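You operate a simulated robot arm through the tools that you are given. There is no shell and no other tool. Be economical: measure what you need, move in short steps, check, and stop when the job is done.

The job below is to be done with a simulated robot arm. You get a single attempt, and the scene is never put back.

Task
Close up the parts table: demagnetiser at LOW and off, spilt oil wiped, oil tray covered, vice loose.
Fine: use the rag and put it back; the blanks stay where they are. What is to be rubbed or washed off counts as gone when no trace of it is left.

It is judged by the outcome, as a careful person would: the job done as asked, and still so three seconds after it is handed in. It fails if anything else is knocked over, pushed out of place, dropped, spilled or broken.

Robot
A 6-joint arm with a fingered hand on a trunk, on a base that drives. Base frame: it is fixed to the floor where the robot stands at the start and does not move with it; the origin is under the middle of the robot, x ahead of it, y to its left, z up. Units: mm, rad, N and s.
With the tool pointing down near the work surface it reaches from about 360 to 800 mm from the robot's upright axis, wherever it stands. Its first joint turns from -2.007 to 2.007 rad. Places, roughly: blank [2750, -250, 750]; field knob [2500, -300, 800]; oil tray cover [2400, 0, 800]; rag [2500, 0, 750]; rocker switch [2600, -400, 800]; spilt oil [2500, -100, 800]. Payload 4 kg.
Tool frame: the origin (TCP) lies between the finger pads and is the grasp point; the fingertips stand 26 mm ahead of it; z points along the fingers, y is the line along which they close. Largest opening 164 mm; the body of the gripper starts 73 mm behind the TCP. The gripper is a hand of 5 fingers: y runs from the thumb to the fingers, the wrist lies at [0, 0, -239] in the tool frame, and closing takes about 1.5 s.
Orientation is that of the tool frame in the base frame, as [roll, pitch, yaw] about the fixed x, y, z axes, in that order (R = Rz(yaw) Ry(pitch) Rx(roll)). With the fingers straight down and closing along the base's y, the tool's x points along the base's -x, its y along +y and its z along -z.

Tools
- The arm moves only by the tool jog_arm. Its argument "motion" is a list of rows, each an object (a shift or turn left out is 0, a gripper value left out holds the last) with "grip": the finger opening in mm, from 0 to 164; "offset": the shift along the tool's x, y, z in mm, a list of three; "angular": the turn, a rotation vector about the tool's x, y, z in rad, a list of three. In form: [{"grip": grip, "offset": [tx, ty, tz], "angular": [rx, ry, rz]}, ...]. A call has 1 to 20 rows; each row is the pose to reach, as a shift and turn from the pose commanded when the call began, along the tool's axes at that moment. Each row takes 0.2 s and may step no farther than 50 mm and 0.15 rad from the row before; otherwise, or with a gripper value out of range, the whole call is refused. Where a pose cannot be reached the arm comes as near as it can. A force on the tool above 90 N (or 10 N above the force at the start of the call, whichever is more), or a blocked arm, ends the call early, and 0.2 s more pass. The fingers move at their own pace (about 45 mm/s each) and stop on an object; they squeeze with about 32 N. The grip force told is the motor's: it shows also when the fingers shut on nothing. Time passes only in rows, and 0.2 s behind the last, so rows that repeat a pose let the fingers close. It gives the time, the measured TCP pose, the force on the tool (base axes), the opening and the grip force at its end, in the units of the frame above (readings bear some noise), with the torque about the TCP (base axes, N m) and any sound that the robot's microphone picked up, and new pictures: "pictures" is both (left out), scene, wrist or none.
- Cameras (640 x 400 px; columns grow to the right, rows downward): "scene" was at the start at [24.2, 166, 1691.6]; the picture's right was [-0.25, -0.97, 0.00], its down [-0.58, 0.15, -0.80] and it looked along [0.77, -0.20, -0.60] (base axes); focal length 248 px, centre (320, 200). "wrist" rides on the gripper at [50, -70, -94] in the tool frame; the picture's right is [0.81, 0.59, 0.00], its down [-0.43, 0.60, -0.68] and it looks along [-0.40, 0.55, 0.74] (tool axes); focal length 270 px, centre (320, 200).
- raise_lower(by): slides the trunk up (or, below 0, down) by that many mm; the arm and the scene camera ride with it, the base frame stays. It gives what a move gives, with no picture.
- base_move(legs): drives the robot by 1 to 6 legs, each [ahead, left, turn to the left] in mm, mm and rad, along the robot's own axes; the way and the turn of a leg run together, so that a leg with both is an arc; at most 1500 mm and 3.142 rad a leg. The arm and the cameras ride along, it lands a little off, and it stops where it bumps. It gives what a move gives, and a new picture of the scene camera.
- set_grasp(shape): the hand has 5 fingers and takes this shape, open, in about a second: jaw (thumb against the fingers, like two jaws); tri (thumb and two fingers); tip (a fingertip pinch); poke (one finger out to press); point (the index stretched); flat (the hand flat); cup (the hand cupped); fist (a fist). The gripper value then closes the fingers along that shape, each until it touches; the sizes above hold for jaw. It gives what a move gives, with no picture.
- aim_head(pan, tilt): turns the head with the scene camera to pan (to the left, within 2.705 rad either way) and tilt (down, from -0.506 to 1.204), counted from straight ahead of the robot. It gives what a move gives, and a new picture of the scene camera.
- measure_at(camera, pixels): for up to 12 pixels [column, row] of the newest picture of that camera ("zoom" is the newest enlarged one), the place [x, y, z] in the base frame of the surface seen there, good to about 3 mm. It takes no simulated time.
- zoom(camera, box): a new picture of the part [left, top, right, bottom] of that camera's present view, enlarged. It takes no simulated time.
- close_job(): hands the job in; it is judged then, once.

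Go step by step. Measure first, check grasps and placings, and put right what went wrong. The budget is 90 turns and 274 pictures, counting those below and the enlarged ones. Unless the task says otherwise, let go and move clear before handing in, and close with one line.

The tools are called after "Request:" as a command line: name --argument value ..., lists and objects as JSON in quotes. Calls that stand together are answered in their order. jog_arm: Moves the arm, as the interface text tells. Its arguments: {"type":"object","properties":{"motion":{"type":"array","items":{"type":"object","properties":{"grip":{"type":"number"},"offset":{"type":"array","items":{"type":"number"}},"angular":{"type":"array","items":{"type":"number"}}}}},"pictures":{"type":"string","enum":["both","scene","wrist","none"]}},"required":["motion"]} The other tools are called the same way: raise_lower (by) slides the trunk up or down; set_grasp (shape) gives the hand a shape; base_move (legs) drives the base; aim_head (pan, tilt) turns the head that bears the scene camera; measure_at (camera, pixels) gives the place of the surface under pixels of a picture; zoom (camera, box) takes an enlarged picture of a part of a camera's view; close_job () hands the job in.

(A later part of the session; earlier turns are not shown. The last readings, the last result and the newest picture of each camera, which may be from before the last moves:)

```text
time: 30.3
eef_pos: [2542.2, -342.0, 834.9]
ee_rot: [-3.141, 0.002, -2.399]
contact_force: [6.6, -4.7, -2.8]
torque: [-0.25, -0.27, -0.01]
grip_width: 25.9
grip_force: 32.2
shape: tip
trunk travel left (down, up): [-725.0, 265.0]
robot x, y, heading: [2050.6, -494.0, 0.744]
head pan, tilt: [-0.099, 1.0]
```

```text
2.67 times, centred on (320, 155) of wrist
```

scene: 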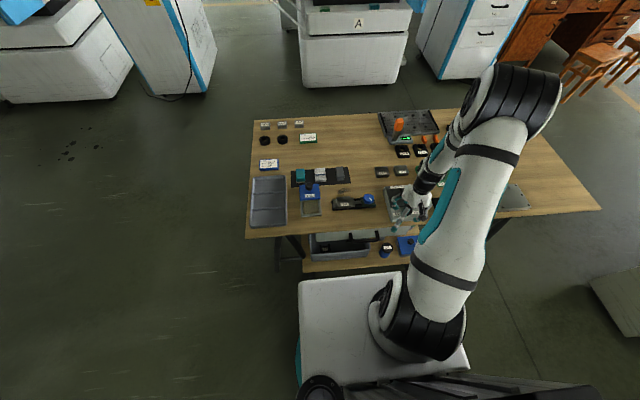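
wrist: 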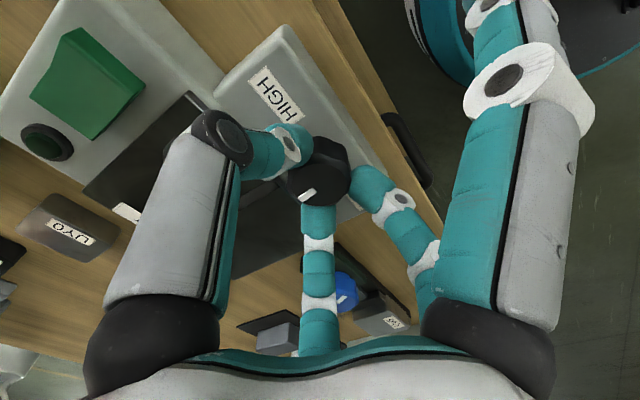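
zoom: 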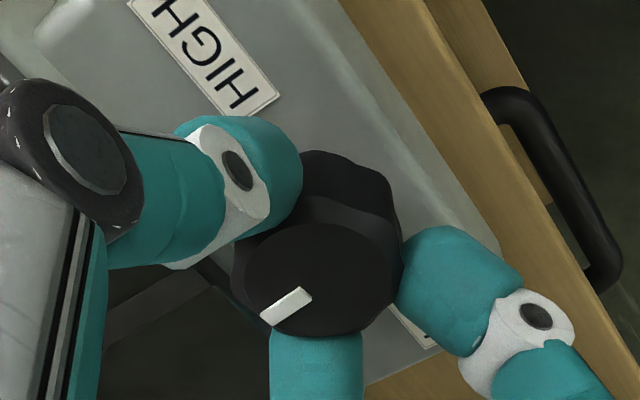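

The knob turns with the hand and the mark has moved away from HIGH. I'll go another 1.1 rad.

Request:
jog_arm --motion '[{"angular": [0, 0, -0.11]}, {"angular": [0, 0, -0.22]}, {"angular": [0, 0, -0.33]}, {"angular": [0, 0, -0.44]}, {"angular": [0, 0, -0.55]}, {"angular": [0, 0, -0.66]}, {"angular": [0, 0, -0.77]}, {"angular": [0, 0, -0.88]}, {"angular": [0, 0, -0.99]}, {"angular": [0, 0, -1.1]}]' --pictures "both"

Request:
zoom --camera "wrist" --box '[200, 80, 440, 230]'

Request:
zoom --camera "scene" --box '[370, 175, 450, 225]'

```text
time: 32.5
eef_pos: [2535.5, -332.7, 831.6]
ee_rot: [-3.135, -0.035, -1.312]
contact_force: [20.4, -18.1, 8.3]
torque: [-0.5, -0.54, -0.23]
grip_width: 26.4
grip_force: 31.8
shape: tip
out of reach, approached as far as the arm can: row 10
trunk travel left (down, up): [-725.0, 265.0]
robot x, y, heading: [2051.8, -499.9, 0.743]
head pan, tilt: [-0.099, 1.0]
```

scene: 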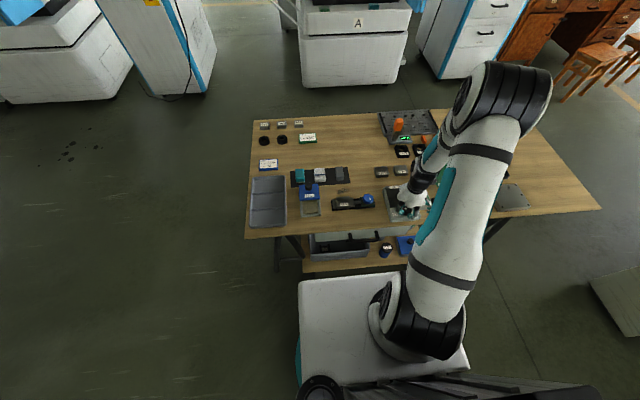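
wrist: 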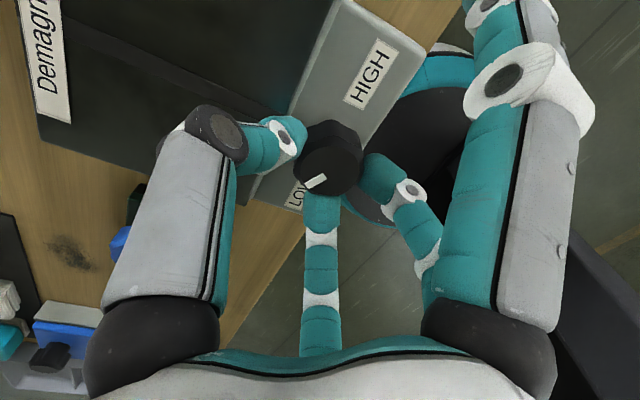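

```text
2.67 times, centred on (320, 155) of wrist
```

zoom: 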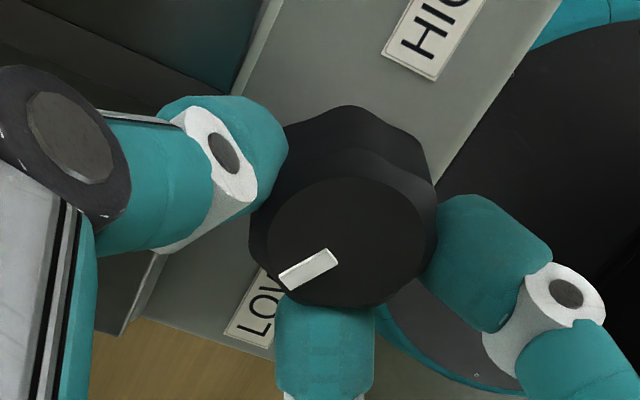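

```text
8.00 times, centred on (410, 200) of scene
```

zoom: 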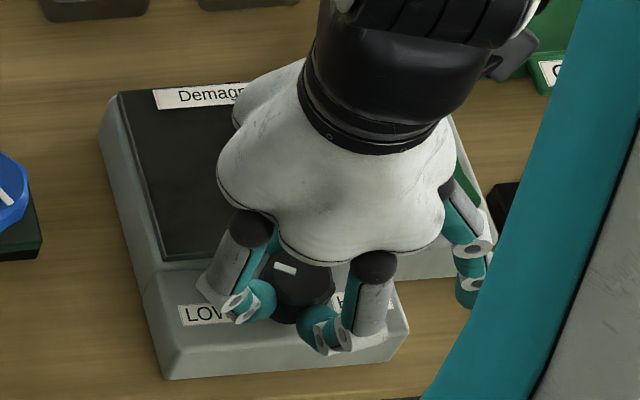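

I've reached the wrist limit and there's some side force, so I'll open the fingers in place and lift to see the mark.

Request:
jog_arm --motion '[{"grip": 75}, {}, {}, {}, {"offset": [0, 0, -40]}, {"offset": [0, 0, -80]}, {"offset": [0, 0, -80], "angular": [0, 0, 0.15]}, {"offset": [0, 0, -80], "angular": [0, 0, 0.3]}, {"offset": [0, 0, -80], "angular": [0, 0, 0.45]}, {"offset": [0, 0, -80], "angular": [0, 0, 0.6]}, {"offset": [0, 0, -80], "angular": [0, 0, 0.75]}]' --pictures "both"

Request:
zoom --camera "wrist" --box '[200, 50, 440, 200]'

Request:
zoom --camera "scene" --box '[370, 175, 450, 225]'

```text
time: 34.9
eef_pos: [2534.6, -330.6, 910.8]
ee_rot: [3.139, 0.001, -2.055]
contact_force: [-0.2, 0.3, 0.0]
torque: [0.02, 0.0, -0.03]
grip_width: 74.7
grip_force: 0.0
shape: tip
out of reach, approached as far as the arm can: row 5, 6
trunk travel left (down, up): [-725.0, 265.0]
robot x, y, heading: [2054.3, -496.1, 0.743]
head pan, tilt: [-0.099, 1.0]
```

scene: 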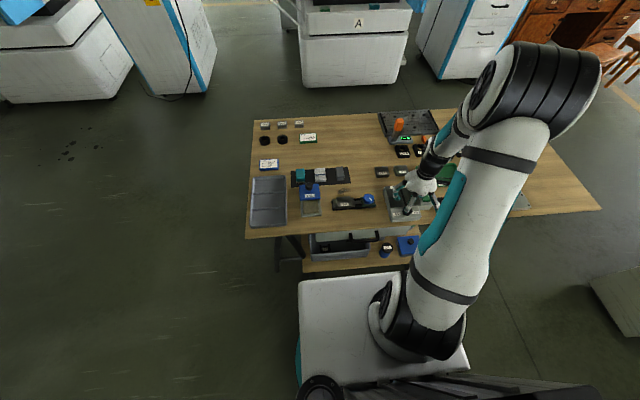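
wrist: 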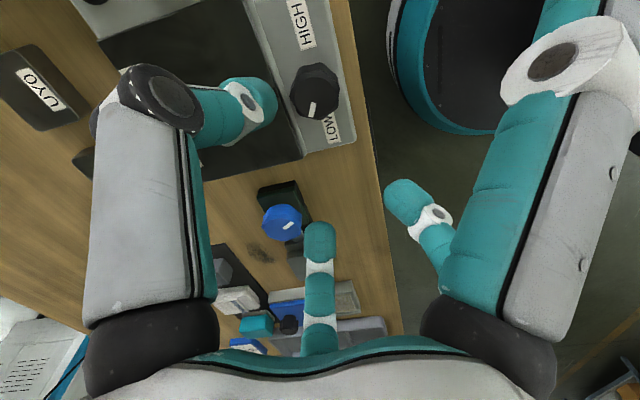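

```text
2.67 times, centred on (320, 125) of wrist
```

zoom: 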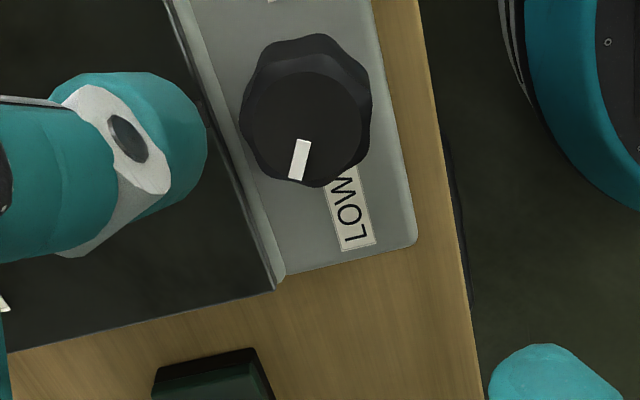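

```text
8.00 times, centred on (410, 200) of scene
```

zoom: 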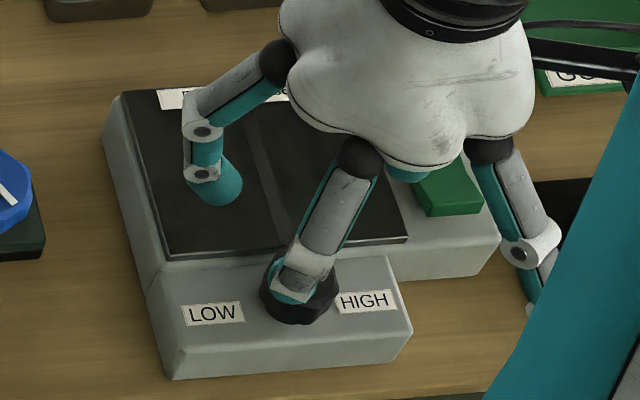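

The mark now points about 25° above the LOW side, mirroring where it stood at HIGH. Next is the vice knob at about (2502,-188). I'll try the tri shape there, move over it and look.

Request:
jog_arm --motion '[{"offset": [0, 0, -40]}, {"offset": [-30, 30, -40], "angular": [0, 0, 0.15]}, {"offset": [-60, 60, -40], "angular": [0, 0, 0.3]}, {"offset": [-60, 60, -40], "angular": [0, 0, 0.45]}, {"offset": [-60, 60, -40], "angular": [0, 0, 0.6]}, {"offset": [-60, 60, -40], "angular": [0, 0, 0.75]}]' --pictures "none"

Request:
set_grasp --shape "tri"

Request:
jog_arm --motion '[{"grip": 80}, {}, {}, {}, {}, {}]' --pictures "both"

Request:
zoom --camera "scene" --box '[340, 150, 452, 220]'

```text
time: 36.3
eef_pos: [2509.0, -249.9, 952.2]
ee_rot: [-3.141, 0.0, -2.804]
contact_force: [-0.2, 0.7, -0.9]
torque: [0.03, 0.01, 0.01]
grip_width: 74.8
grip_force: 0.1
shape: tip
trunk travel left (down, up): [-725.0, 265.0]
robot x, y, heading: [2051.9, -498.4, 0.737]
head pan, tilt: [-0.099, 1.0]
```

```text
time: 37.2
eef_pos: [2507.2, -249.0, 953.0]
ee_rot: [3.141, 0.0, -2.798]
contact_force: [-0.2, 0.6, 0.6]
torque: [-0.02, 0.02, 0.01]
grip_width: 163.7
grip_force: 0.0
shape: tri
trunk travel left (down, up): [-725.0, 265.0]
robot x, y, heading: [2053.8, -497.4, 0.736]
head pan, tilt: [-0.099, 1.0]
```

```text
time: 38.6
eef_pos: [2507.3, -249.4, 951.1]
ee_rot: [-3.141, 0.0, -2.802]
contact_force: [0.3, 0.0, 0.1]
torque: [-0.01, 0.01, 0.02]
grip_width: 80.5
grip_force: 0.0
shape: tri
trunk travel left (down, up): [-725.0, 265.0]
robot x, y, heading: [2051.5, -497.7, 0.738]
head pan, tilt: [-0.099, 1.0]
```

scene: 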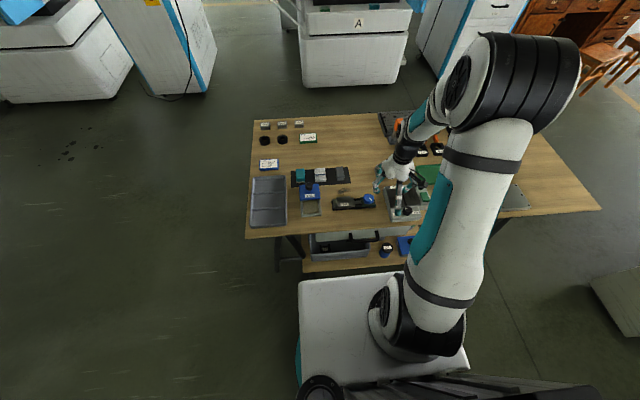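
wrist: 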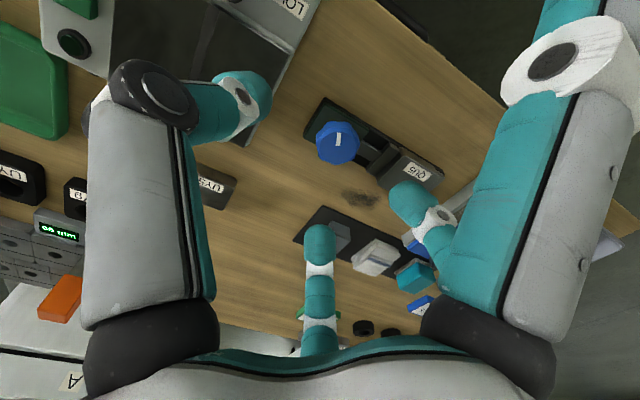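

```text
5.71 times, centred on (396, 185) of scene
```

zoom: 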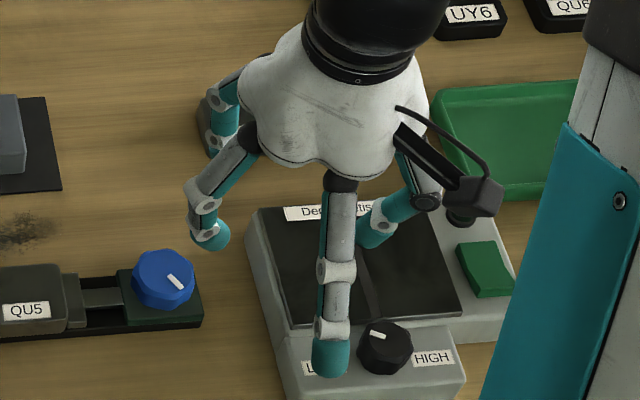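

The LOW mark still looks right. I'll locate the vice knob accurately in the wrist view at (338,142).

Request:
zoom --camera "wrist" --box '[296, 90, 456, 190]'

Request:
measure_at --camera "zoom" --pixels '[[160, 170], [165, 200], [190, 170], [150, 210], [190, 215], [100, 120], [130, 50], [45, 170], [260, 230], [300, 200]]'

```text
4.00 times, centred on (376, 140) of wrist
```

zoom: 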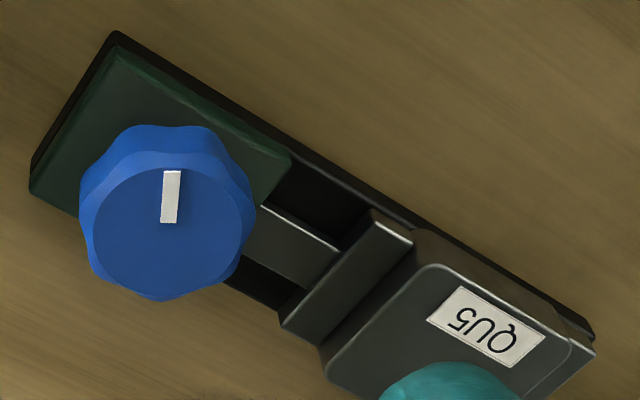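

```text
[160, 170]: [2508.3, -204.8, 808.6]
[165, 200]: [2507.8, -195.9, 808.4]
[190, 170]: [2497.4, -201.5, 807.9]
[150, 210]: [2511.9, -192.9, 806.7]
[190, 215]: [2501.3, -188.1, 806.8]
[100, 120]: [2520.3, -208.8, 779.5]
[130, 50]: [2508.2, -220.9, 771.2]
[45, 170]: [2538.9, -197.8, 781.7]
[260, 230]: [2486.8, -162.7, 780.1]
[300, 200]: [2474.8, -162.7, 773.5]
```

The knob centre is near (2506,-187), top at z 808. I'll move above it with the hand turned clockwise and check the centring.

Request:
jog_arm --motion '[{"offset": [-6, 20, 0], "angular": [0, 0, 0.14]}, {"offset": [-13, 40, 0], "angular": [0, 0, 0.28]}, {"offset": [-19.4, 59, 0], "angular": [0, 0, 0.42]}, {"offset": [-19.4, 59, 25], "angular": [0, 0, 0.56]}, {"offset": [-19.4, 59, 50], "angular": [0, 0, 0.7]}, {"offset": [-19.4, 59, 75], "angular": [0, 0, 0.82]}, {"offset": [-19.4, 59, 75], "angular": [0, 0, 0.82]}]' --pictures "wrist"

Request:
zoom --camera "wrist" --box '[240, 70, 400, 170]'

Request:
measure_at --camera "zoom" --pixels '[[320, 200], [300, 200], [340, 200], [320, 180], [320, 220]]'

```text
time: 40.2
eef_pos: [2506.4, -188.6, 876.6]
ee_rot: [-3.14, 0.001, 2.661]
contact_force: [0.5, 0.6, 0.6]
torque: [-0.01, -0.01, 0.0]
grip_width: 80.2
grip_force: 0.0
shape: tri
trunk travel left (down, up): [-725.0, 265.0]
robot x, y, heading: [2050.8, -497.2, 0.74]
head pan, tilt: [-0.099, 1.0]
```

wrist: 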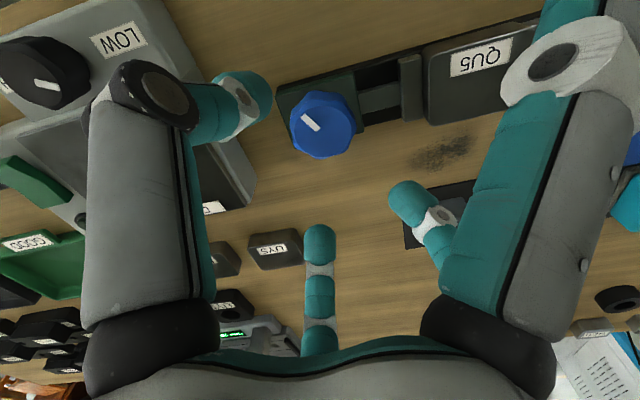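

```text
4.00 times, centred on (320, 120) of wrist
```

zoom: 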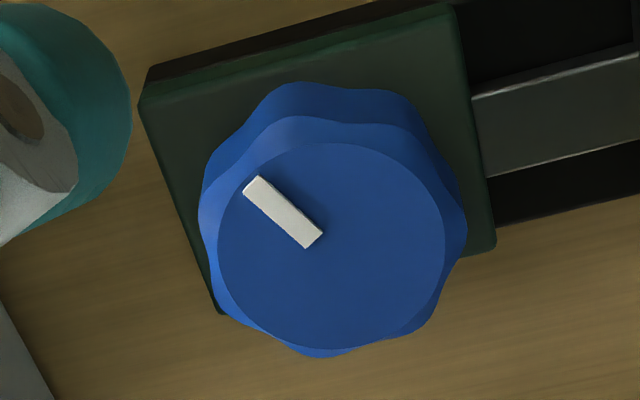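

```text
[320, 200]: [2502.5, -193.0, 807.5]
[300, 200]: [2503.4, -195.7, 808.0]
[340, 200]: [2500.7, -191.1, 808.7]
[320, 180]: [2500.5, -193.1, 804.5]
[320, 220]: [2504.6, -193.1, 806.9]
```

The knob is centred on the tool axis within 2 mm. I'll descend to z≈821 and close.

Request:
jog_arm --motion '[{"offset": [0, -1, 30]}, {"offset": [0, -1, 48]}, {"offset": [0, -1, 55]}, {"offset": [0, -1, 55], "grip": 20}, {"offset": [0, -1, 55]}, {"offset": [0, -1, 55]}, {"offset": [0, -1, 55]}, {"offset": [0, -1, 55]}, {"offset": [0, -1, 55]}]' --pictures "both"

Request:
zoom --camera "scene" --box '[320, 165, 432, 235]'

```text
time: 42.2
eef_pos: [2507.2, -188.3, 822.7]
ee_rot: [3.141, 0.001, 2.66]
contact_force: [4.2, 5.0, 3.0]
torque: [0.07, -0.14, 0.05]
grip_width: 35.2
grip_force: 32.1
shape: tri
trunk travel left (down, up): [-725.0, 265.0]
robot x, y, heading: [2049.2, -500.4, 0.738]
head pan, tilt: [-0.099, 1.0]
```

scene: 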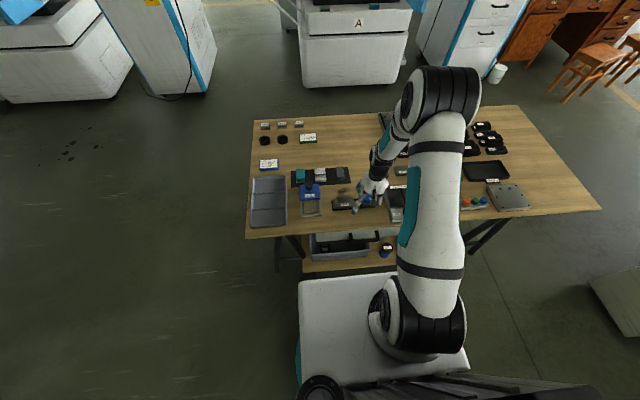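
wrist: 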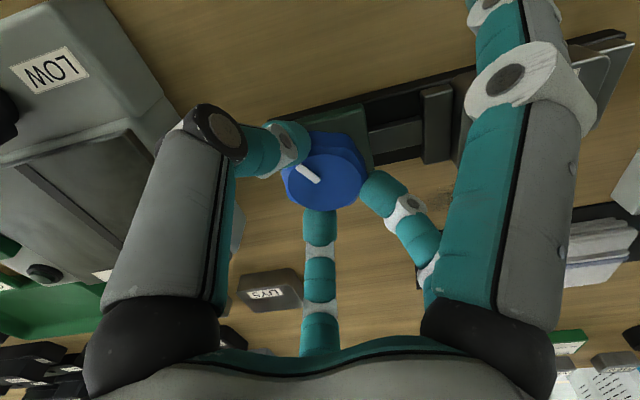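

```text
5.71 times, centred on (376, 200) of scene
```

zoom: 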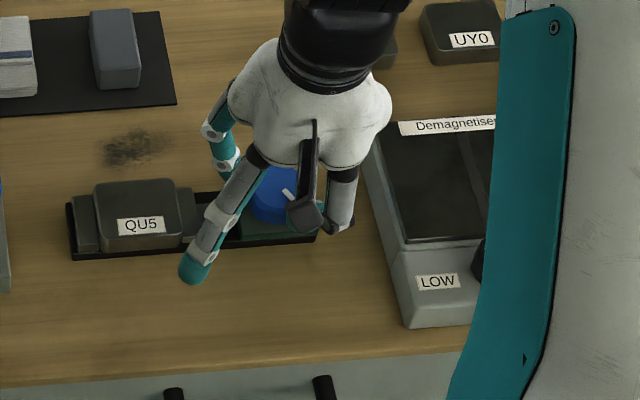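

The knob is firmly held (35 mm, 32 N). I'll turn it anticlockwise (loosening) 1.6 rad and watch the jaw.

Request:
jog_arm --motion '[{"angular": [0, 0, -0.1]}, {"angular": [0, 0, -0.2]}, {"angular": [0, 0, -0.3]}, {"angular": [0, 0, -0.4]}, {"angular": [0, 0, -0.5]}, {"angular": [0, 0, -0.6]}, {"angular": [0, 0, -0.7]}, {"angular": [0, 0, -0.8]}, {"angular": [0, 0, -0.9]}, {"angular": [0, 0, -1.0]}, {"angular": [0, 0, -1.1]}, {"angular": [0, 0, -1.2]}, {"angular": [0, 0, -1.3]}, {"angular": [0, 0, -1.4]}, {"angular": [0, 0, -1.5]}, {"angular": [0, 0, -1.6]}]' --pictures "both"

Request:
zoom --camera "scene" --box '[320, 165, 432, 235]'

```text
time: 45.6
eef_pos: [2507.9, -188.7, 821.6]
ee_rot: [-3.141, 0.001, -2.019]
contact_force: [15.6, 0.9, 2.3]
torque: [-0.07, -0.47, -0.09]
grip_width: 35.7
grip_force: 31.7
shape: tri
trunk travel left (down, up): [-725.0, 265.0]
robot x, y, heading: [2049.5, -495.5, 0.741]
head pan, tilt: [-0.099, 1.0]
```

scene: 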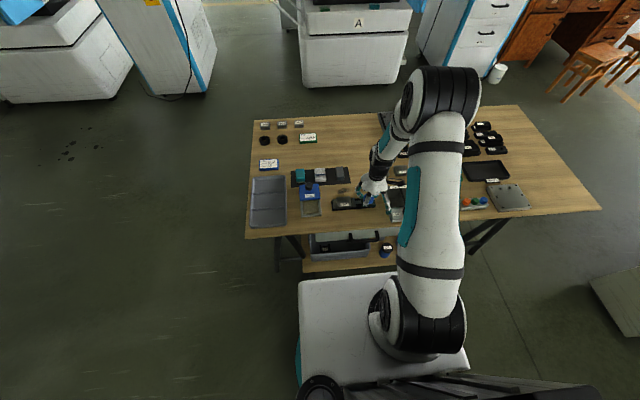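
wrist: 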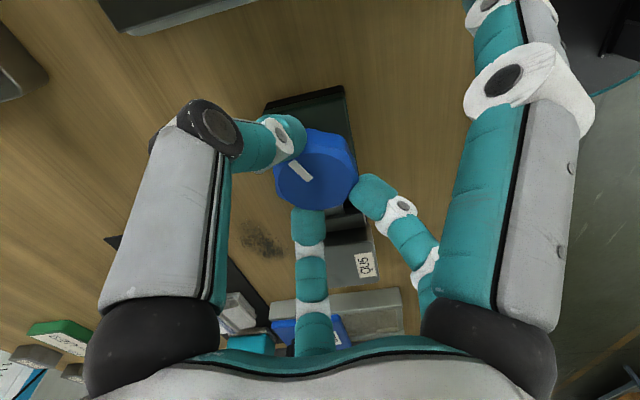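

```text
5.71 times, centred on (376, 200) of scene
```

zoom: 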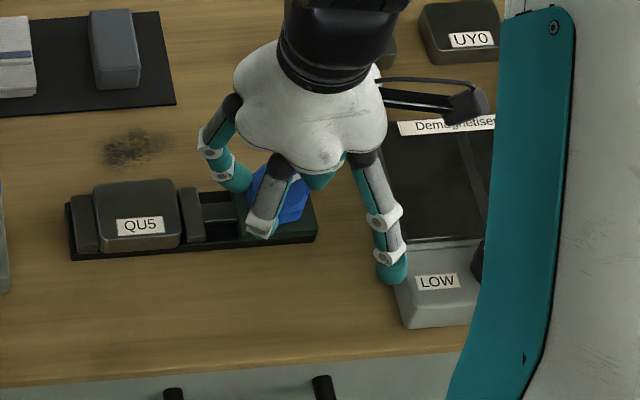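

The right jaw seems to have moved away from the blank. I'll zoom in to confirm the gap, and check the stretched finger near the demagnetiser edge.

Request:
zoom --camera "scene" --box '[328, 185, 376, 215]'

Request:
zoom --camera "scene" --box '[368, 185, 416, 215]'

```text
13.33 times, centred on (352, 200) of scene
```

zoom: 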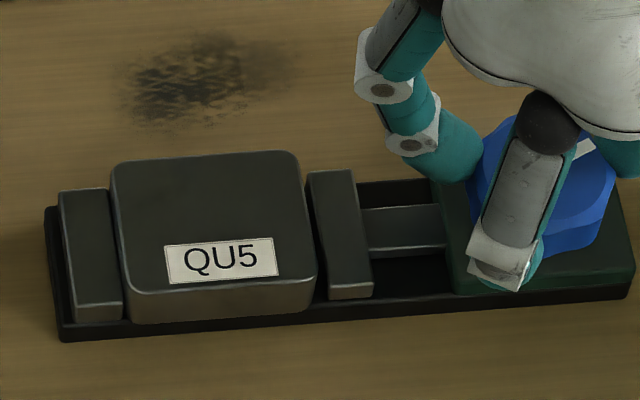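

```text
13.33 times, centred on (392, 200) of scene
```

zoom: 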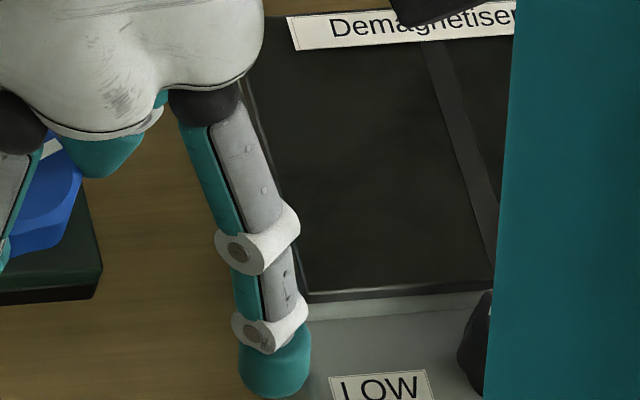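

A clear gap now shows between blank and jaw, so anticlockwise loosens. To be sure it's fully loose I'll let go, wind back, regrip and turn again.

Request:
jog_arm --motion '[{"grip": 80}, {}, {}, {"offset": [0, 0, -25]}, {"offset": [0, 0, -50]}, {"offset": [0, 0, -50], "angular": [0, 0, 0.14]}, {"offset": [0, 0, -50], "angular": [0, 0, 0.28]}, {"offset": [0, 0, -50], "angular": [0, 0, 0.42]}, {"offset": [0, 0, -50], "angular": [0, 0, 0.56]}, {"offset": [0, 0, -50], "angular": [0, 0, 0.7]}, {"offset": [0, 0, -50], "angular": [0, 0, 0.84]}, {"offset": [0, 0, -50], "angular": [0, 0, 0.98]}, {"offset": [0, 0, -50], "angular": [0, 0, 1.12]}, {"offset": [0, 0, -50], "angular": [0, 0, 1.26]}, {"offset": [0, 0, -50], "angular": [0, 0, 1.4]}, {"offset": [0, 0, -50], "angular": [0, 0, 1.54]}, {"offset": [0, 0, -50], "angular": [0, 0, 1.6]}]' --pictures "wrist"

Request:
zoom --camera "wrist" --box '[240, 50, 480, 200]'

```text
time: 49.2
eef_pos: [2507.2, -189.5, 871.5]
ee_rot: [-3.14, -0.001, 2.659]
contact_force: [0.6, 0.1, 0.8]
torque: [-0.01, 0.01, 0.01]
grip_width: 79.6
grip_force: 0.0
shape: tri
trunk travel left (down, up): [-725.0, 265.0]
robot x, y, heading: [2051.8, -493.9, 0.737]
head pan, tilt: [-0.099, 1.0]
```

wrist: 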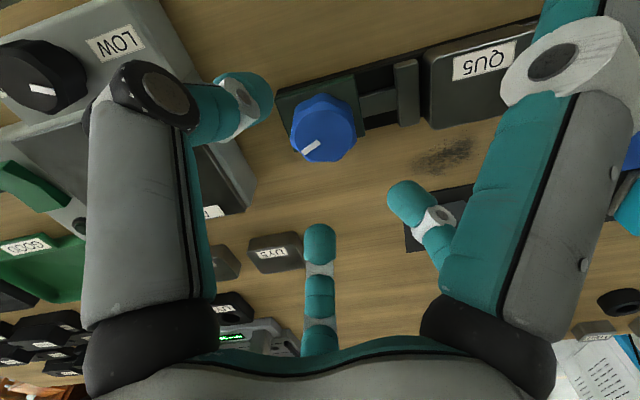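

```text
2.67 times, centred on (360, 125) of wrist
```

zoom: 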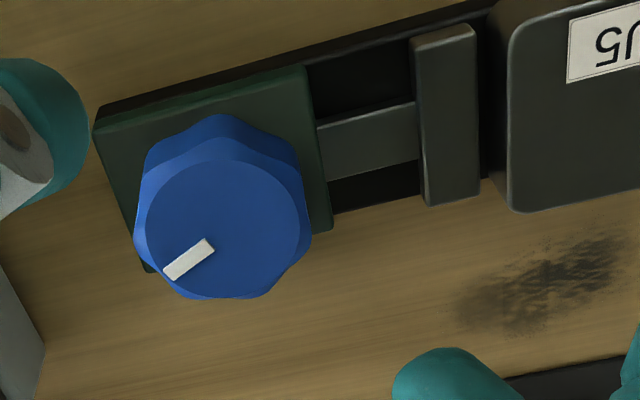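

Next, regrip and turn anticlockwise another 1.6 rad; the force reading will show whether there is a stop.

Request:
jog_arm --motion '[{"offset": [0, 0, 30]}, {"offset": [0, 0, 50]}, {"offset": [0, 0, 50], "grip": 20}, {"offset": [0, 0, 50]}, {"offset": [0, 0, 50]}, {"offset": [0, 0, 50]}, {"offset": [0, 0, 50]}, {"offset": [0, 0, 50], "angular": [0, 0, -0.13]}, {"offset": [0, 0, 50], "angular": [0, 0, -0.26]}, {"offset": [0, 0, 50], "angular": [0, 0, -0.39]}, {"offset": [0, 0, 50], "angular": [0, 0, -0.52]}, {"offset": [0, 0, 50], "angular": [0, 0, -0.65]}, {"offset": [0, 0, 50], "angular": [0, 0, -0.78]}, {"offset": [0, 0, 50], "angular": [0, 0, -0.91]}, {"offset": [0, 0, 50], "angular": [0, 0, -1.04]}, {"offset": [0, 0, 50], "angular": [0, 0, -1.17]}, {"offset": [0, 0, 50], "angular": [0, 0, -1.3]}, {"offset": [0, 0, 50], "angular": [0, 0, -1.43]}, {"offset": [0, 0, 50], "angular": [0, 0, -1.55]}]' --pictures "both"

Request:
zoom --camera "scene" --box '[328, 180, 408, 230]'

```text
time: 53.2
eef_pos: [2506.4, -190.8, 821.9]
ee_rot: [3.14, -0.002, -2.072]
contact_force: [8.7, -13.9, 2.0]
torque: [-0.42, -0.34, -0.77]
grip_width: 35.8
grip_force: 31.6
shape: tri
trunk travel left (down, up): [-725.0, 265.0]
robot x, y, heading: [2050.2, -496.8, 0.737]
head pan, tilt: [-0.099, 1.0]
```

scene: 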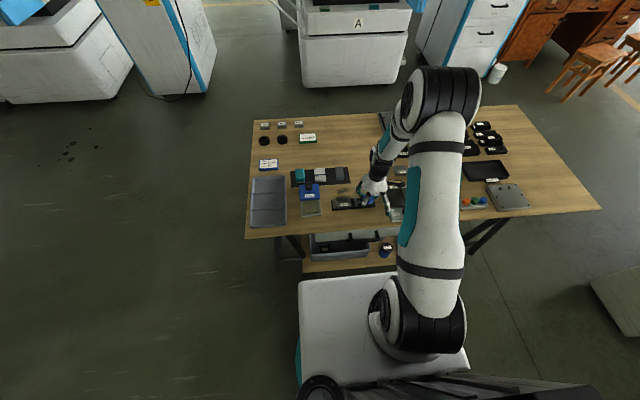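
wrist: 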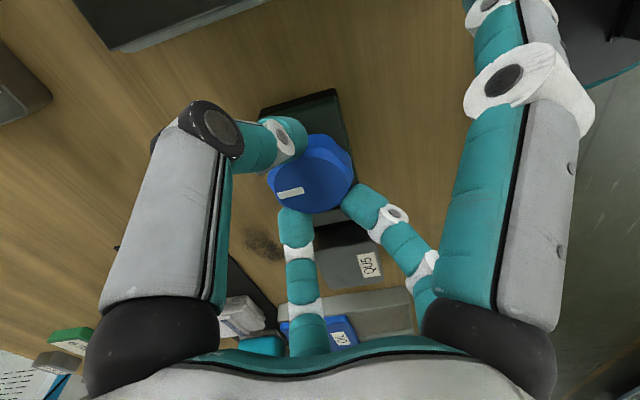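

```text
8.00 times, centred on (368, 205) of scene
```

zoom: 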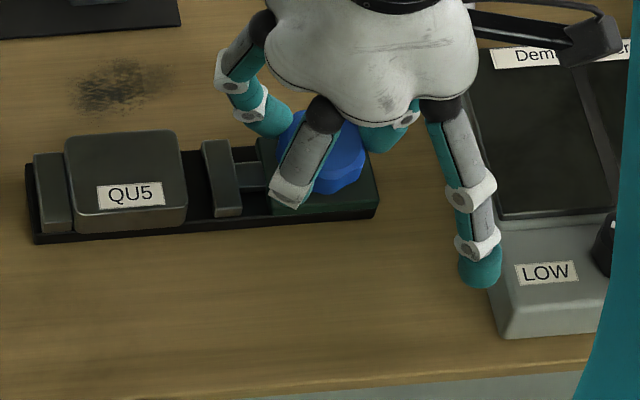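

The jaw has opened wide and the torque shows the knob has met its stop, so the vice is loose. I'll release, lift, and wind the hand clockwise toward "tool x forward" so the stretched finger points away from clutter when I fetch the rag.

Request:
jog_arm --motion '[{"grip": 80}, {}, {}, {"offset": [0, 0, -40]}, {"offset": [0, 0, -80]}, {"offset": [0, 0, -130]}, {"offset": [0, 0, -130], "angular": [0, 0, 0.145]}, {"offset": [0, 0, -130], "angular": [0, 0, 0.29]}, {"offset": [0, 0, -130], "angular": [0, 0, 0.435]}, {"offset": [0, 0, -130], "angular": [0, 0, 0.58]}, {"offset": [0, 0, -130], "angular": [0, 0, 0.725]}, {"offset": [0, 0, -130], "angular": [0, 0, 0.87]}, {"offset": [0, 0, -130], "angular": [0, 0, 1.015]}, {"offset": [0, 0, -130], "angular": [0, 0, 1.16]}, {"offset": [0, 0, -130], "angular": [0, 0, 1.305]}, {"offset": [0, 0, -130], "angular": [0, 0, 1.45]}, {"offset": [0, 0, -130], "angular": [0, 0, 1.595]}]' --pictures "none"

Request:
jog_arm --motion '[{"angular": [0, 0, 0.145]}, {"angular": [0, 0, 0.29]}, {"angular": [0, 0, 0.435]}, {"angular": [0, 0, 0.58]}, {"angular": [0, 0, 0.725]}, {"angular": [0, 0, 0.87]}, {"angular": [0, 0, 1.015]}, {"angular": [0, 0, 1.16]}, {"angular": [0, 0, 1.305]}, {"angular": [0, 0, 1.45]}, {"angular": [0, 0, 1.595]}, {"angular": [0, 0, 1.74]}, {"angular": [0, 0, 1.88]}]' --pictures "both"

Request:
zoom --camera "scene" --box '[280, 150, 440, 250]'

```text
time: 56.8
eef_pos: [2506.9, -189.2, 951.6]
ee_rot: [3.141, 0.0, 2.614]
contact_force: [0.6, 0.0, 0.1]
torque: [0.02, -0.01, 0.0]
grip_width: 79.8
grip_force: 0.0
shape: tri
trunk travel left (down, up): [-725.0, 265.0]
robot x, y, heading: [2051.5, -497.5, 0.745]
head pan, tilt: [-0.099, 1.0]
```

```text
time: 59.6
eef_pos: [2506.4, -187.9, 951.8]
ee_rot: [-3.141, 0.001, 0.735]
contact_force: [-0.3, 0.3, 0.6]
torque: [0.02, 0.01, -0.01]
grip_width: 79.5
grip_force: 0.0
shape: tri
trunk travel left (down, up): [-725.0, 265.0]
robot x, y, heading: [2052.7, -499.5, 0.742]
head pan, tilt: [-0.099, 1.0]
```

scene: 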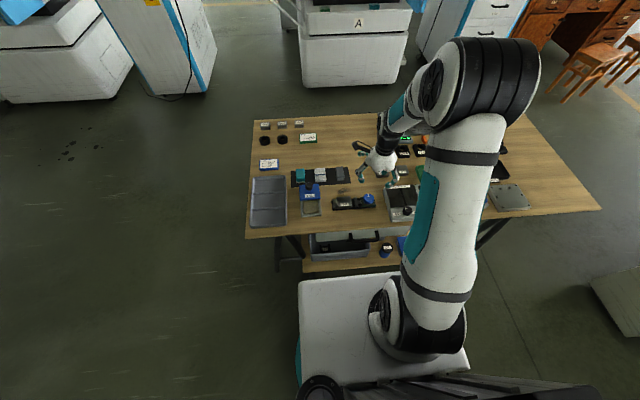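
wrist: 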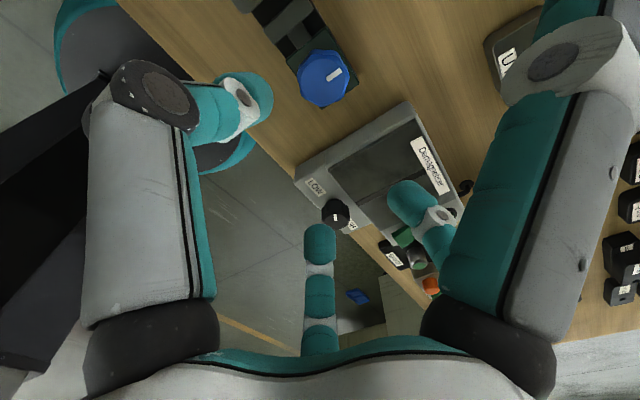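

```text
4.00 times, centred on (360, 200) of scene
```

zoom: 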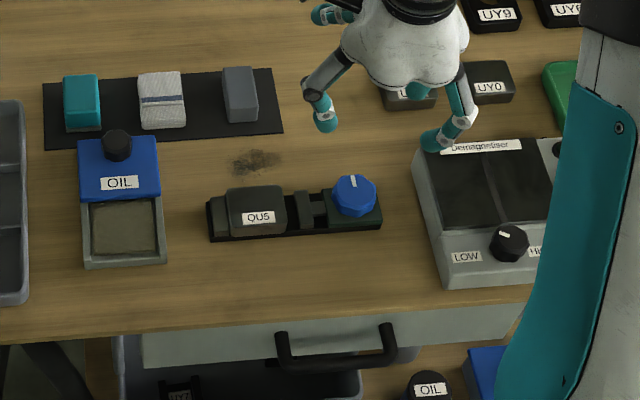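

The wrist reached that orientation. I'll measure the rag, its neighbours, the mat and the cover from this clear view.

Request:
measure_at --camera "zoom" --pixels '[[142, 80], [180, 78], [145, 108], [181, 106], [162, 127], [160, 92], [68, 85], [98, 110], [226, 75], [255, 100], [240, 118], [120, 78]]'

Request:
measure_at --camera "zoom" --pixels '[[232, 160], [255, 150], [255, 160], [280, 155], [258, 173], [118, 140], [80, 145], [157, 145], [85, 195], [160, 192], [85, 262], [165, 258]]'

```text
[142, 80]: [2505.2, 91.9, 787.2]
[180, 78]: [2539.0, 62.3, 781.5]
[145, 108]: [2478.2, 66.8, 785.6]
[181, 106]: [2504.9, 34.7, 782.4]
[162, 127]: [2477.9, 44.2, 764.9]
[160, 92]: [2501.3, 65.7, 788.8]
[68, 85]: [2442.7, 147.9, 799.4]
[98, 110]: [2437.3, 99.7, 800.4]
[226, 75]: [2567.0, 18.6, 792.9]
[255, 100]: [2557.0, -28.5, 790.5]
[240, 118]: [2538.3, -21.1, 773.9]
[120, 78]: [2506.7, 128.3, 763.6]
```

```text
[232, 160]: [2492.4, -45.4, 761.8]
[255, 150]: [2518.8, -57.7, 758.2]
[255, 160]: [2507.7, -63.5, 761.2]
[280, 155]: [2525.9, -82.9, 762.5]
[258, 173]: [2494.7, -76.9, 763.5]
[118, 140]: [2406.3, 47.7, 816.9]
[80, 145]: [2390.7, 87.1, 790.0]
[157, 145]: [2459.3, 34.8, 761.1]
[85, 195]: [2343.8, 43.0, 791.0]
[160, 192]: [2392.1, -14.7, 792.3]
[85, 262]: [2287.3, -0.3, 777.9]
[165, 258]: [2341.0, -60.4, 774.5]
```

Rag centre ≈ (2507,64), top z 788; spill centre ≈ (2508,-66), about 50×30 mm. I'll move above the rag at z≈880 and check the alignment with the wrist camera.

Request:
jog_arm --motion '[{"offset": [25, -27, 0]}, {"offset": [50, -54, 0]}, {"offset": [75, -81, 0]}, {"offset": [100, -108, 0]}, {"offset": [125, -135, 0]}, {"offset": [150, -162, 0]}, {"offset": [169.5, -186.6, 0]}, {"offset": [169.5, -186.6, 40]}, {"offset": [169.5, -186.6, 80]}, {"offset": [169.5, -186.6, 80]}]' --pictures "both"

Request:
zoom --camera "wrist" --box '[220, 60, 460, 210]'

```text
time: 61.8
eef_pos: [2507.0, 63.0, 873.3]
ee_rot: [3.141, -0.001, 0.736]
contact_force: [-0.8, -0.3, -0.6]
torque: [0.0, 0.0, 0.01]
grip_width: 79.6
grip_force: 0.2
shape: tri
trunk travel left (down, up): [-725.0, 265.0]
robot x, y, heading: [2050.5, -497.7, 0.741]
head pan, tilt: [-0.099, 1.0]
```

scene: 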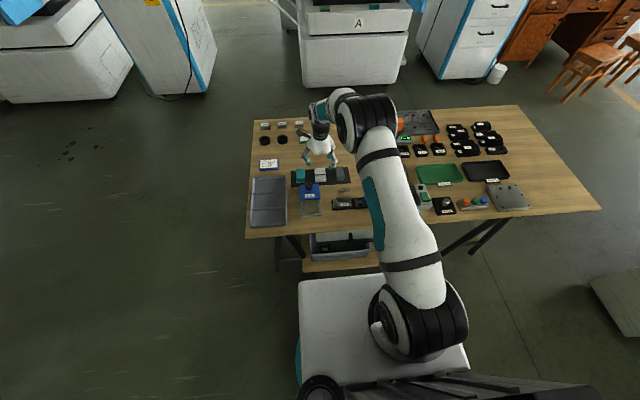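
wrist: 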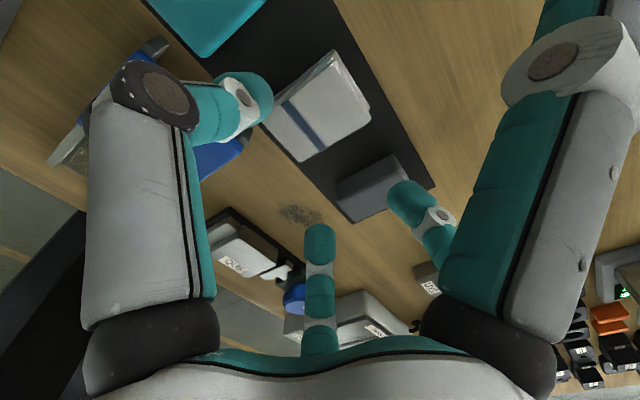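

```text
2.67 times, centred on (340, 135) of wrist
```

zoom: 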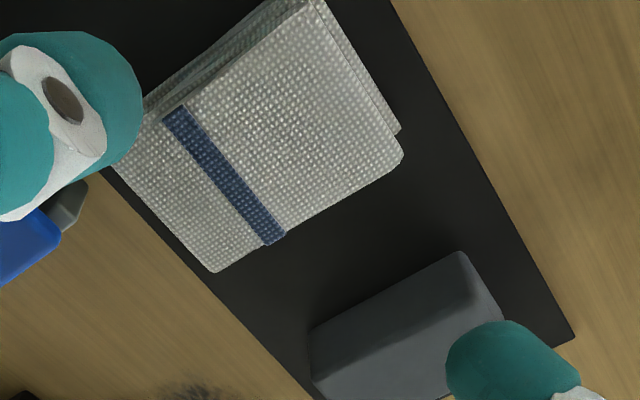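

The axis projects to zoom (270,155) and the rag's top centre is near (259,146), so it's nearly centred. I'll measure the rag's corners and the neighbours from here.

Request:
measure_at --camera "zoom" --pixels '[[259, 146], [300, 12], [393, 150], [215, 262], [130, 165], [460, 262], [325, 335], [330, 370], [340, 300]]'

Request:
measure_at --camera "wrist" --pixels '[[190, 40], [220, 50], [255, 20], [410, 190], [400, 185], [318, 235], [265, 90]]'

```text
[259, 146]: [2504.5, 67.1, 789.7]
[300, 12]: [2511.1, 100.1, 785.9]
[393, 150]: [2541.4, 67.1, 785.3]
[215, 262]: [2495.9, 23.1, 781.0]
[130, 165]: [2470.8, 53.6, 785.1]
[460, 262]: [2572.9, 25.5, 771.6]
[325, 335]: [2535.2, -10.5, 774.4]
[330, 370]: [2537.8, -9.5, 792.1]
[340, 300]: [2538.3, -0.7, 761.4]
```

```text
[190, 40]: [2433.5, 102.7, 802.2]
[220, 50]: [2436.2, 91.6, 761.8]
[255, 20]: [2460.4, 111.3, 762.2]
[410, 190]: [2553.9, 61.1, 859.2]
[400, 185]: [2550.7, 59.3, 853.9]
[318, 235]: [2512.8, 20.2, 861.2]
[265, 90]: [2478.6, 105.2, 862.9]
```

The rag is about 45×63 mm with ~48 mm gaps on both sides. I'll narrow to 70 mm, descend to z≈797 and close on it.

Request:
jog_arm --motion '[{"grip": 70, "offset": [-3, 0, 10]}, {"offset": [-3, 0, 35]}, {"offset": [-3, 0, 55]}, {"offset": [-3, 0, 68]}, {"offset": [-3, 0, 76]}, {"offset": [-3, 0, 76]}]' --pictures "both"

Request:
zoom --camera "scene" --box '[270, 135, 382, 205]'

```text
time: 63.2
eef_pos: [2504.9, 61.4, 795.7]
ee_rot: [3.141, -0.001, 0.736]
contact_force: [1.0, -0.7, 3.2]
torque: [-0.19, 0.36, 0.05]
grip_width: 70.7
grip_force: 0.0
shape: tri
trunk travel left (down, up): [-725.0, 265.0]
robot x, y, heading: [2050.5, -495.6, 0.737]
head pan, tilt: [-0.099, 1.0]
```

scene: 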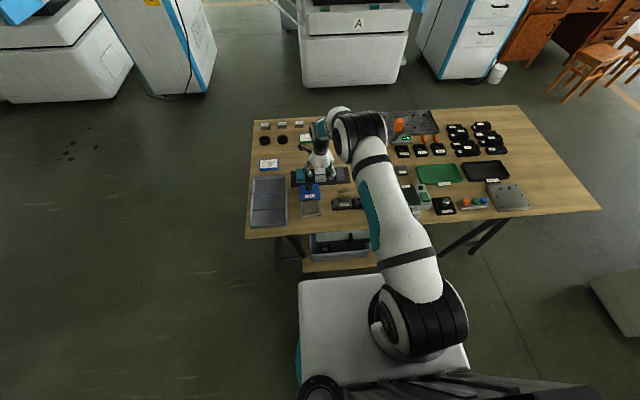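
wrist: 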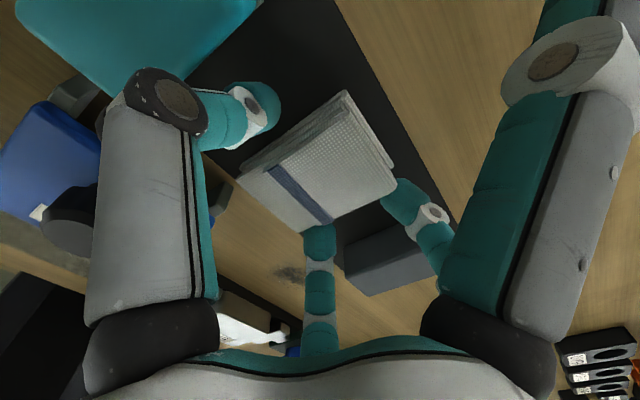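

```text
5.71 times, centred on (326, 170) of scene
```

zoom: 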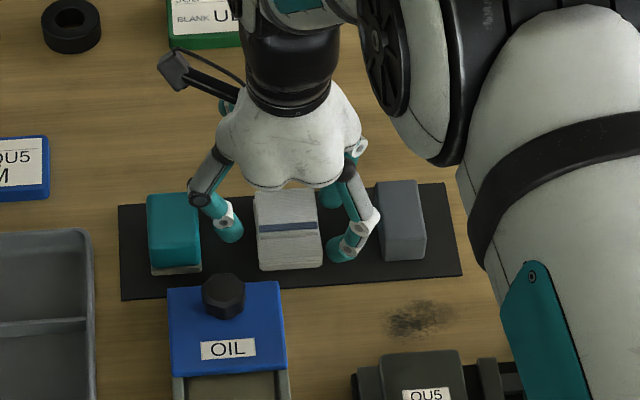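

The fingers straddle the rag cleanly. A slight contact shows (3 N), so I'll lift 2 mm, close, and read again.

Request:
jog_arm --motion '[{"offset": [0, 0, -2]}, {"offset": [0, 0, -2], "grip": 20}, {"offset": [0, 0, -2]}, {"offset": [0, 0, -2]}, {"offset": [0, 0, -2]}, {"offset": [0, 0, -2]}]' --pictures "wrist"

```text
time: 64.6
eef_pos: [2504.7, 61.8, 798.0]
ee_rot: [-3.141, 0.0, 0.736]
contact_force: [0.1, -0.2, 1.0]
torque: [-0.04, 0.09, 0.02]
grip_width: 50.1
grip_force: 32.2
shape: tri
trunk travel left (down, up): [-725.0, 265.0]
robot x, y, heading: [2051.4, -494.7, 0.74]
head pan, tilt: [-0.099, 1.0]
```

wrist: 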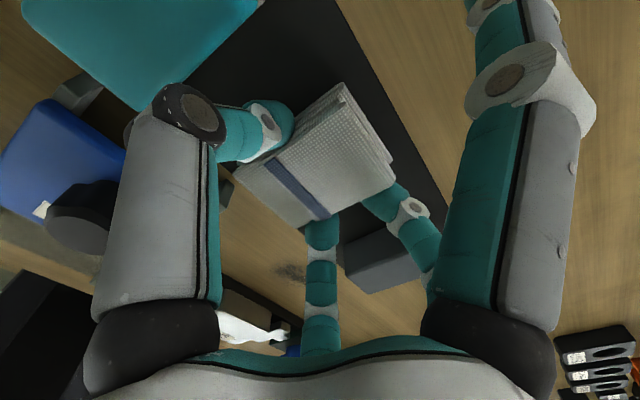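

The rag is gripped (50 mm, 32 N). Before moving it I'll measure the vice's rear edge and the grey block, so hand and rag stay clear of them at the spill.

Request:
zoom --camera "scene" --box '[320, 160, 384, 200]'

Request:
measure_at --camera "zoom" --pixels '[[100, 45], [95, 75], [30, 80], [60, 80], [95, 185], [200, 170], [110, 225], [140, 222], [70, 240], [180, 140], [180, 195], [140, 202]]'

```text
10.00 times, centred on (352, 180) of scene
```

zoom: 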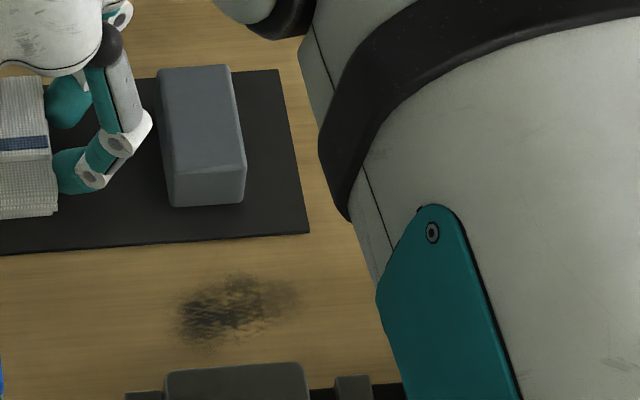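

```text
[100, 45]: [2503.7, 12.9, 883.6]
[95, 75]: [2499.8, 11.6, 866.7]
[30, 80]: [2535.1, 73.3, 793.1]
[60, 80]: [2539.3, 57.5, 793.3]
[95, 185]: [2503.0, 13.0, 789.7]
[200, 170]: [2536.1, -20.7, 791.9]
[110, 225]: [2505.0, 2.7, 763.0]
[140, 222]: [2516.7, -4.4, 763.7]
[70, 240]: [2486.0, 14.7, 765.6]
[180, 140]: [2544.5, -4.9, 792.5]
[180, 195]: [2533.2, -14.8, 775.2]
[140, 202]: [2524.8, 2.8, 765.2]
```

Request:
measure_at --camera "zoom" --pixels '[[170, 75], [240, 75], [180, 205], [243, 200], [175, 375], [300, 370], [350, 380], [140, 392], [180, 340], [180, 290], [300, 290], [240, 275]]'

```text
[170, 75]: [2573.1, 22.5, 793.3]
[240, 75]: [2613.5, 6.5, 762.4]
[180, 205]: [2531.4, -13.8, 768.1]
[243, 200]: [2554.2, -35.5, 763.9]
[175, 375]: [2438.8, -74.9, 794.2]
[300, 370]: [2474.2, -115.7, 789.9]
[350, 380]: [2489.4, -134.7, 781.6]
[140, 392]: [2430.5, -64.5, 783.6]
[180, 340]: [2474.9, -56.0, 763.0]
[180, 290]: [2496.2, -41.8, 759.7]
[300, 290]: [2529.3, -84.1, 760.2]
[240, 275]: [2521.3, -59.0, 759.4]
```

With the tool x pointing right, rag and fingers fit between the vice (rear edge ≈570 ahead) and the block (front ≈680 ahead). I'll lift the rag, move it over the spill and turn 90° clockwise, staying high.

Request:
jog_arm --motion '[{"offset": [0, 0, -40]}, {"offset": [0, 0, -80]}, {"offset": [-14, 16, -80], "angular": [0, 0, 0.14]}, {"offset": [-28, 32, -80], "angular": [0, 0, 0.28]}, {"offset": [-42, 48, -80], "angular": [0, 0, 0.42]}, {"offset": [-56, 64, -80], "angular": [0, 0, 0.56]}, {"offset": [-70, 80, -80], "angular": [0, 0, 0.7]}, {"offset": [-84, 94, -80], "angular": [0, 0, 0.84]}, {"offset": [-84, 94, -80], "angular": [0, 0, 0.98]}, {"offset": [-84, 94, -80], "angular": [0, 0, 1.12]}, {"offset": [-84, 94, -80], "angular": [0, 0, 1.26]}, {"offset": [-84, 94, -80], "angular": [0, 0, 1.4]}, {"offset": [-84, 94, -80], "angular": [0, 0, 1.54]}]' --pictures "both"

Request:
zoom --camera "scene" --box '[290, 140, 418, 220]'

```text
time: 67.4
eef_pos: [2517.3, -83.2, 876.0]
ee_rot: [-3.134, 0.039, -0.782]
contact_force: [-0.5, -0.4, -0.8]
torque: [0.02, 0.02, -0.02]
grip_width: 49.9
grip_force: 31.7
shape: tri
out of reach, approached as far as the arm can: row 13
trunk travel left (down, up): [-725.0, 265.0]
robot x, y, heading: [2053.2, -496.9, 0.739]
head pan, tilt: [-0.099, 1.0]
```

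scene: 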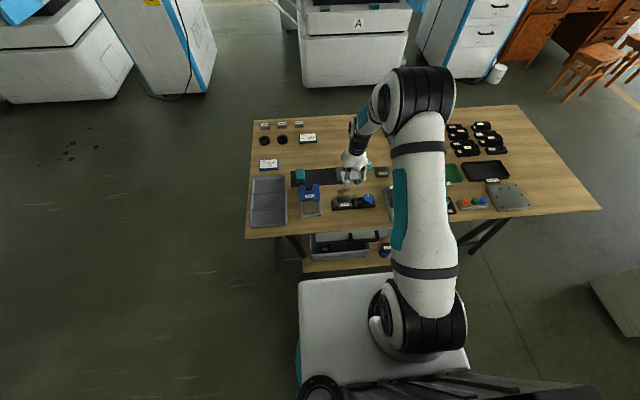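
wrist: 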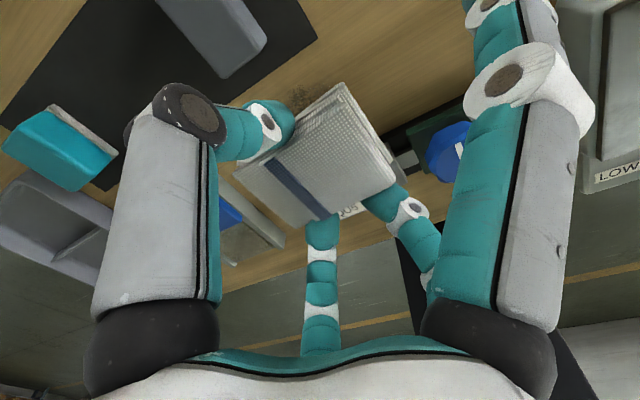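

```text
5.00 times, centred on (354, 180) of scene
```

zoom: 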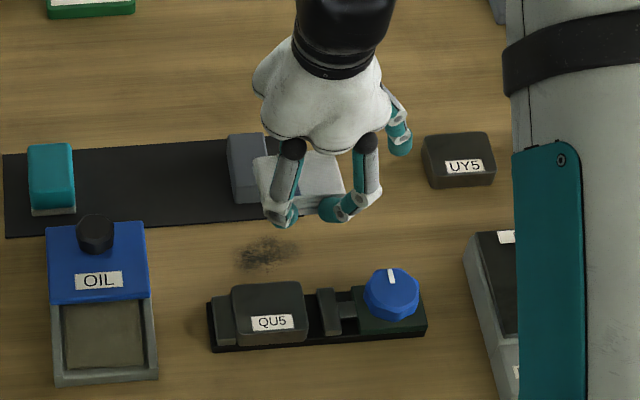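

The wrist limit was just reached and the pose is slightly tilted. I'll turn back 0.24 rad to stay within range, then check the pose.

Request:
jog_arm --motion '[{"angular": [0, 0, -0.12]}, {"angular": [0, 0, -0.24]}, {"angular": [0, 0, -0.24]}]' --pictures "none"

```text
time: 68.2
eef_pos: [2516.9, -82.7, 876.1]
ee_rot: [3.141, -0.001, -0.562]
contact_force: [0.4, 0.3, -0.7]
torque: [0.04, 0.01, -0.03]
grip_width: 50.0
grip_force: 32.0
shape: tri
trunk travel left (down, up): [-725.0, 265.0]
robot x, y, heading: [2051.8, -497.1, 0.742]
head pan, tilt: [-0.099, 1.0]
```

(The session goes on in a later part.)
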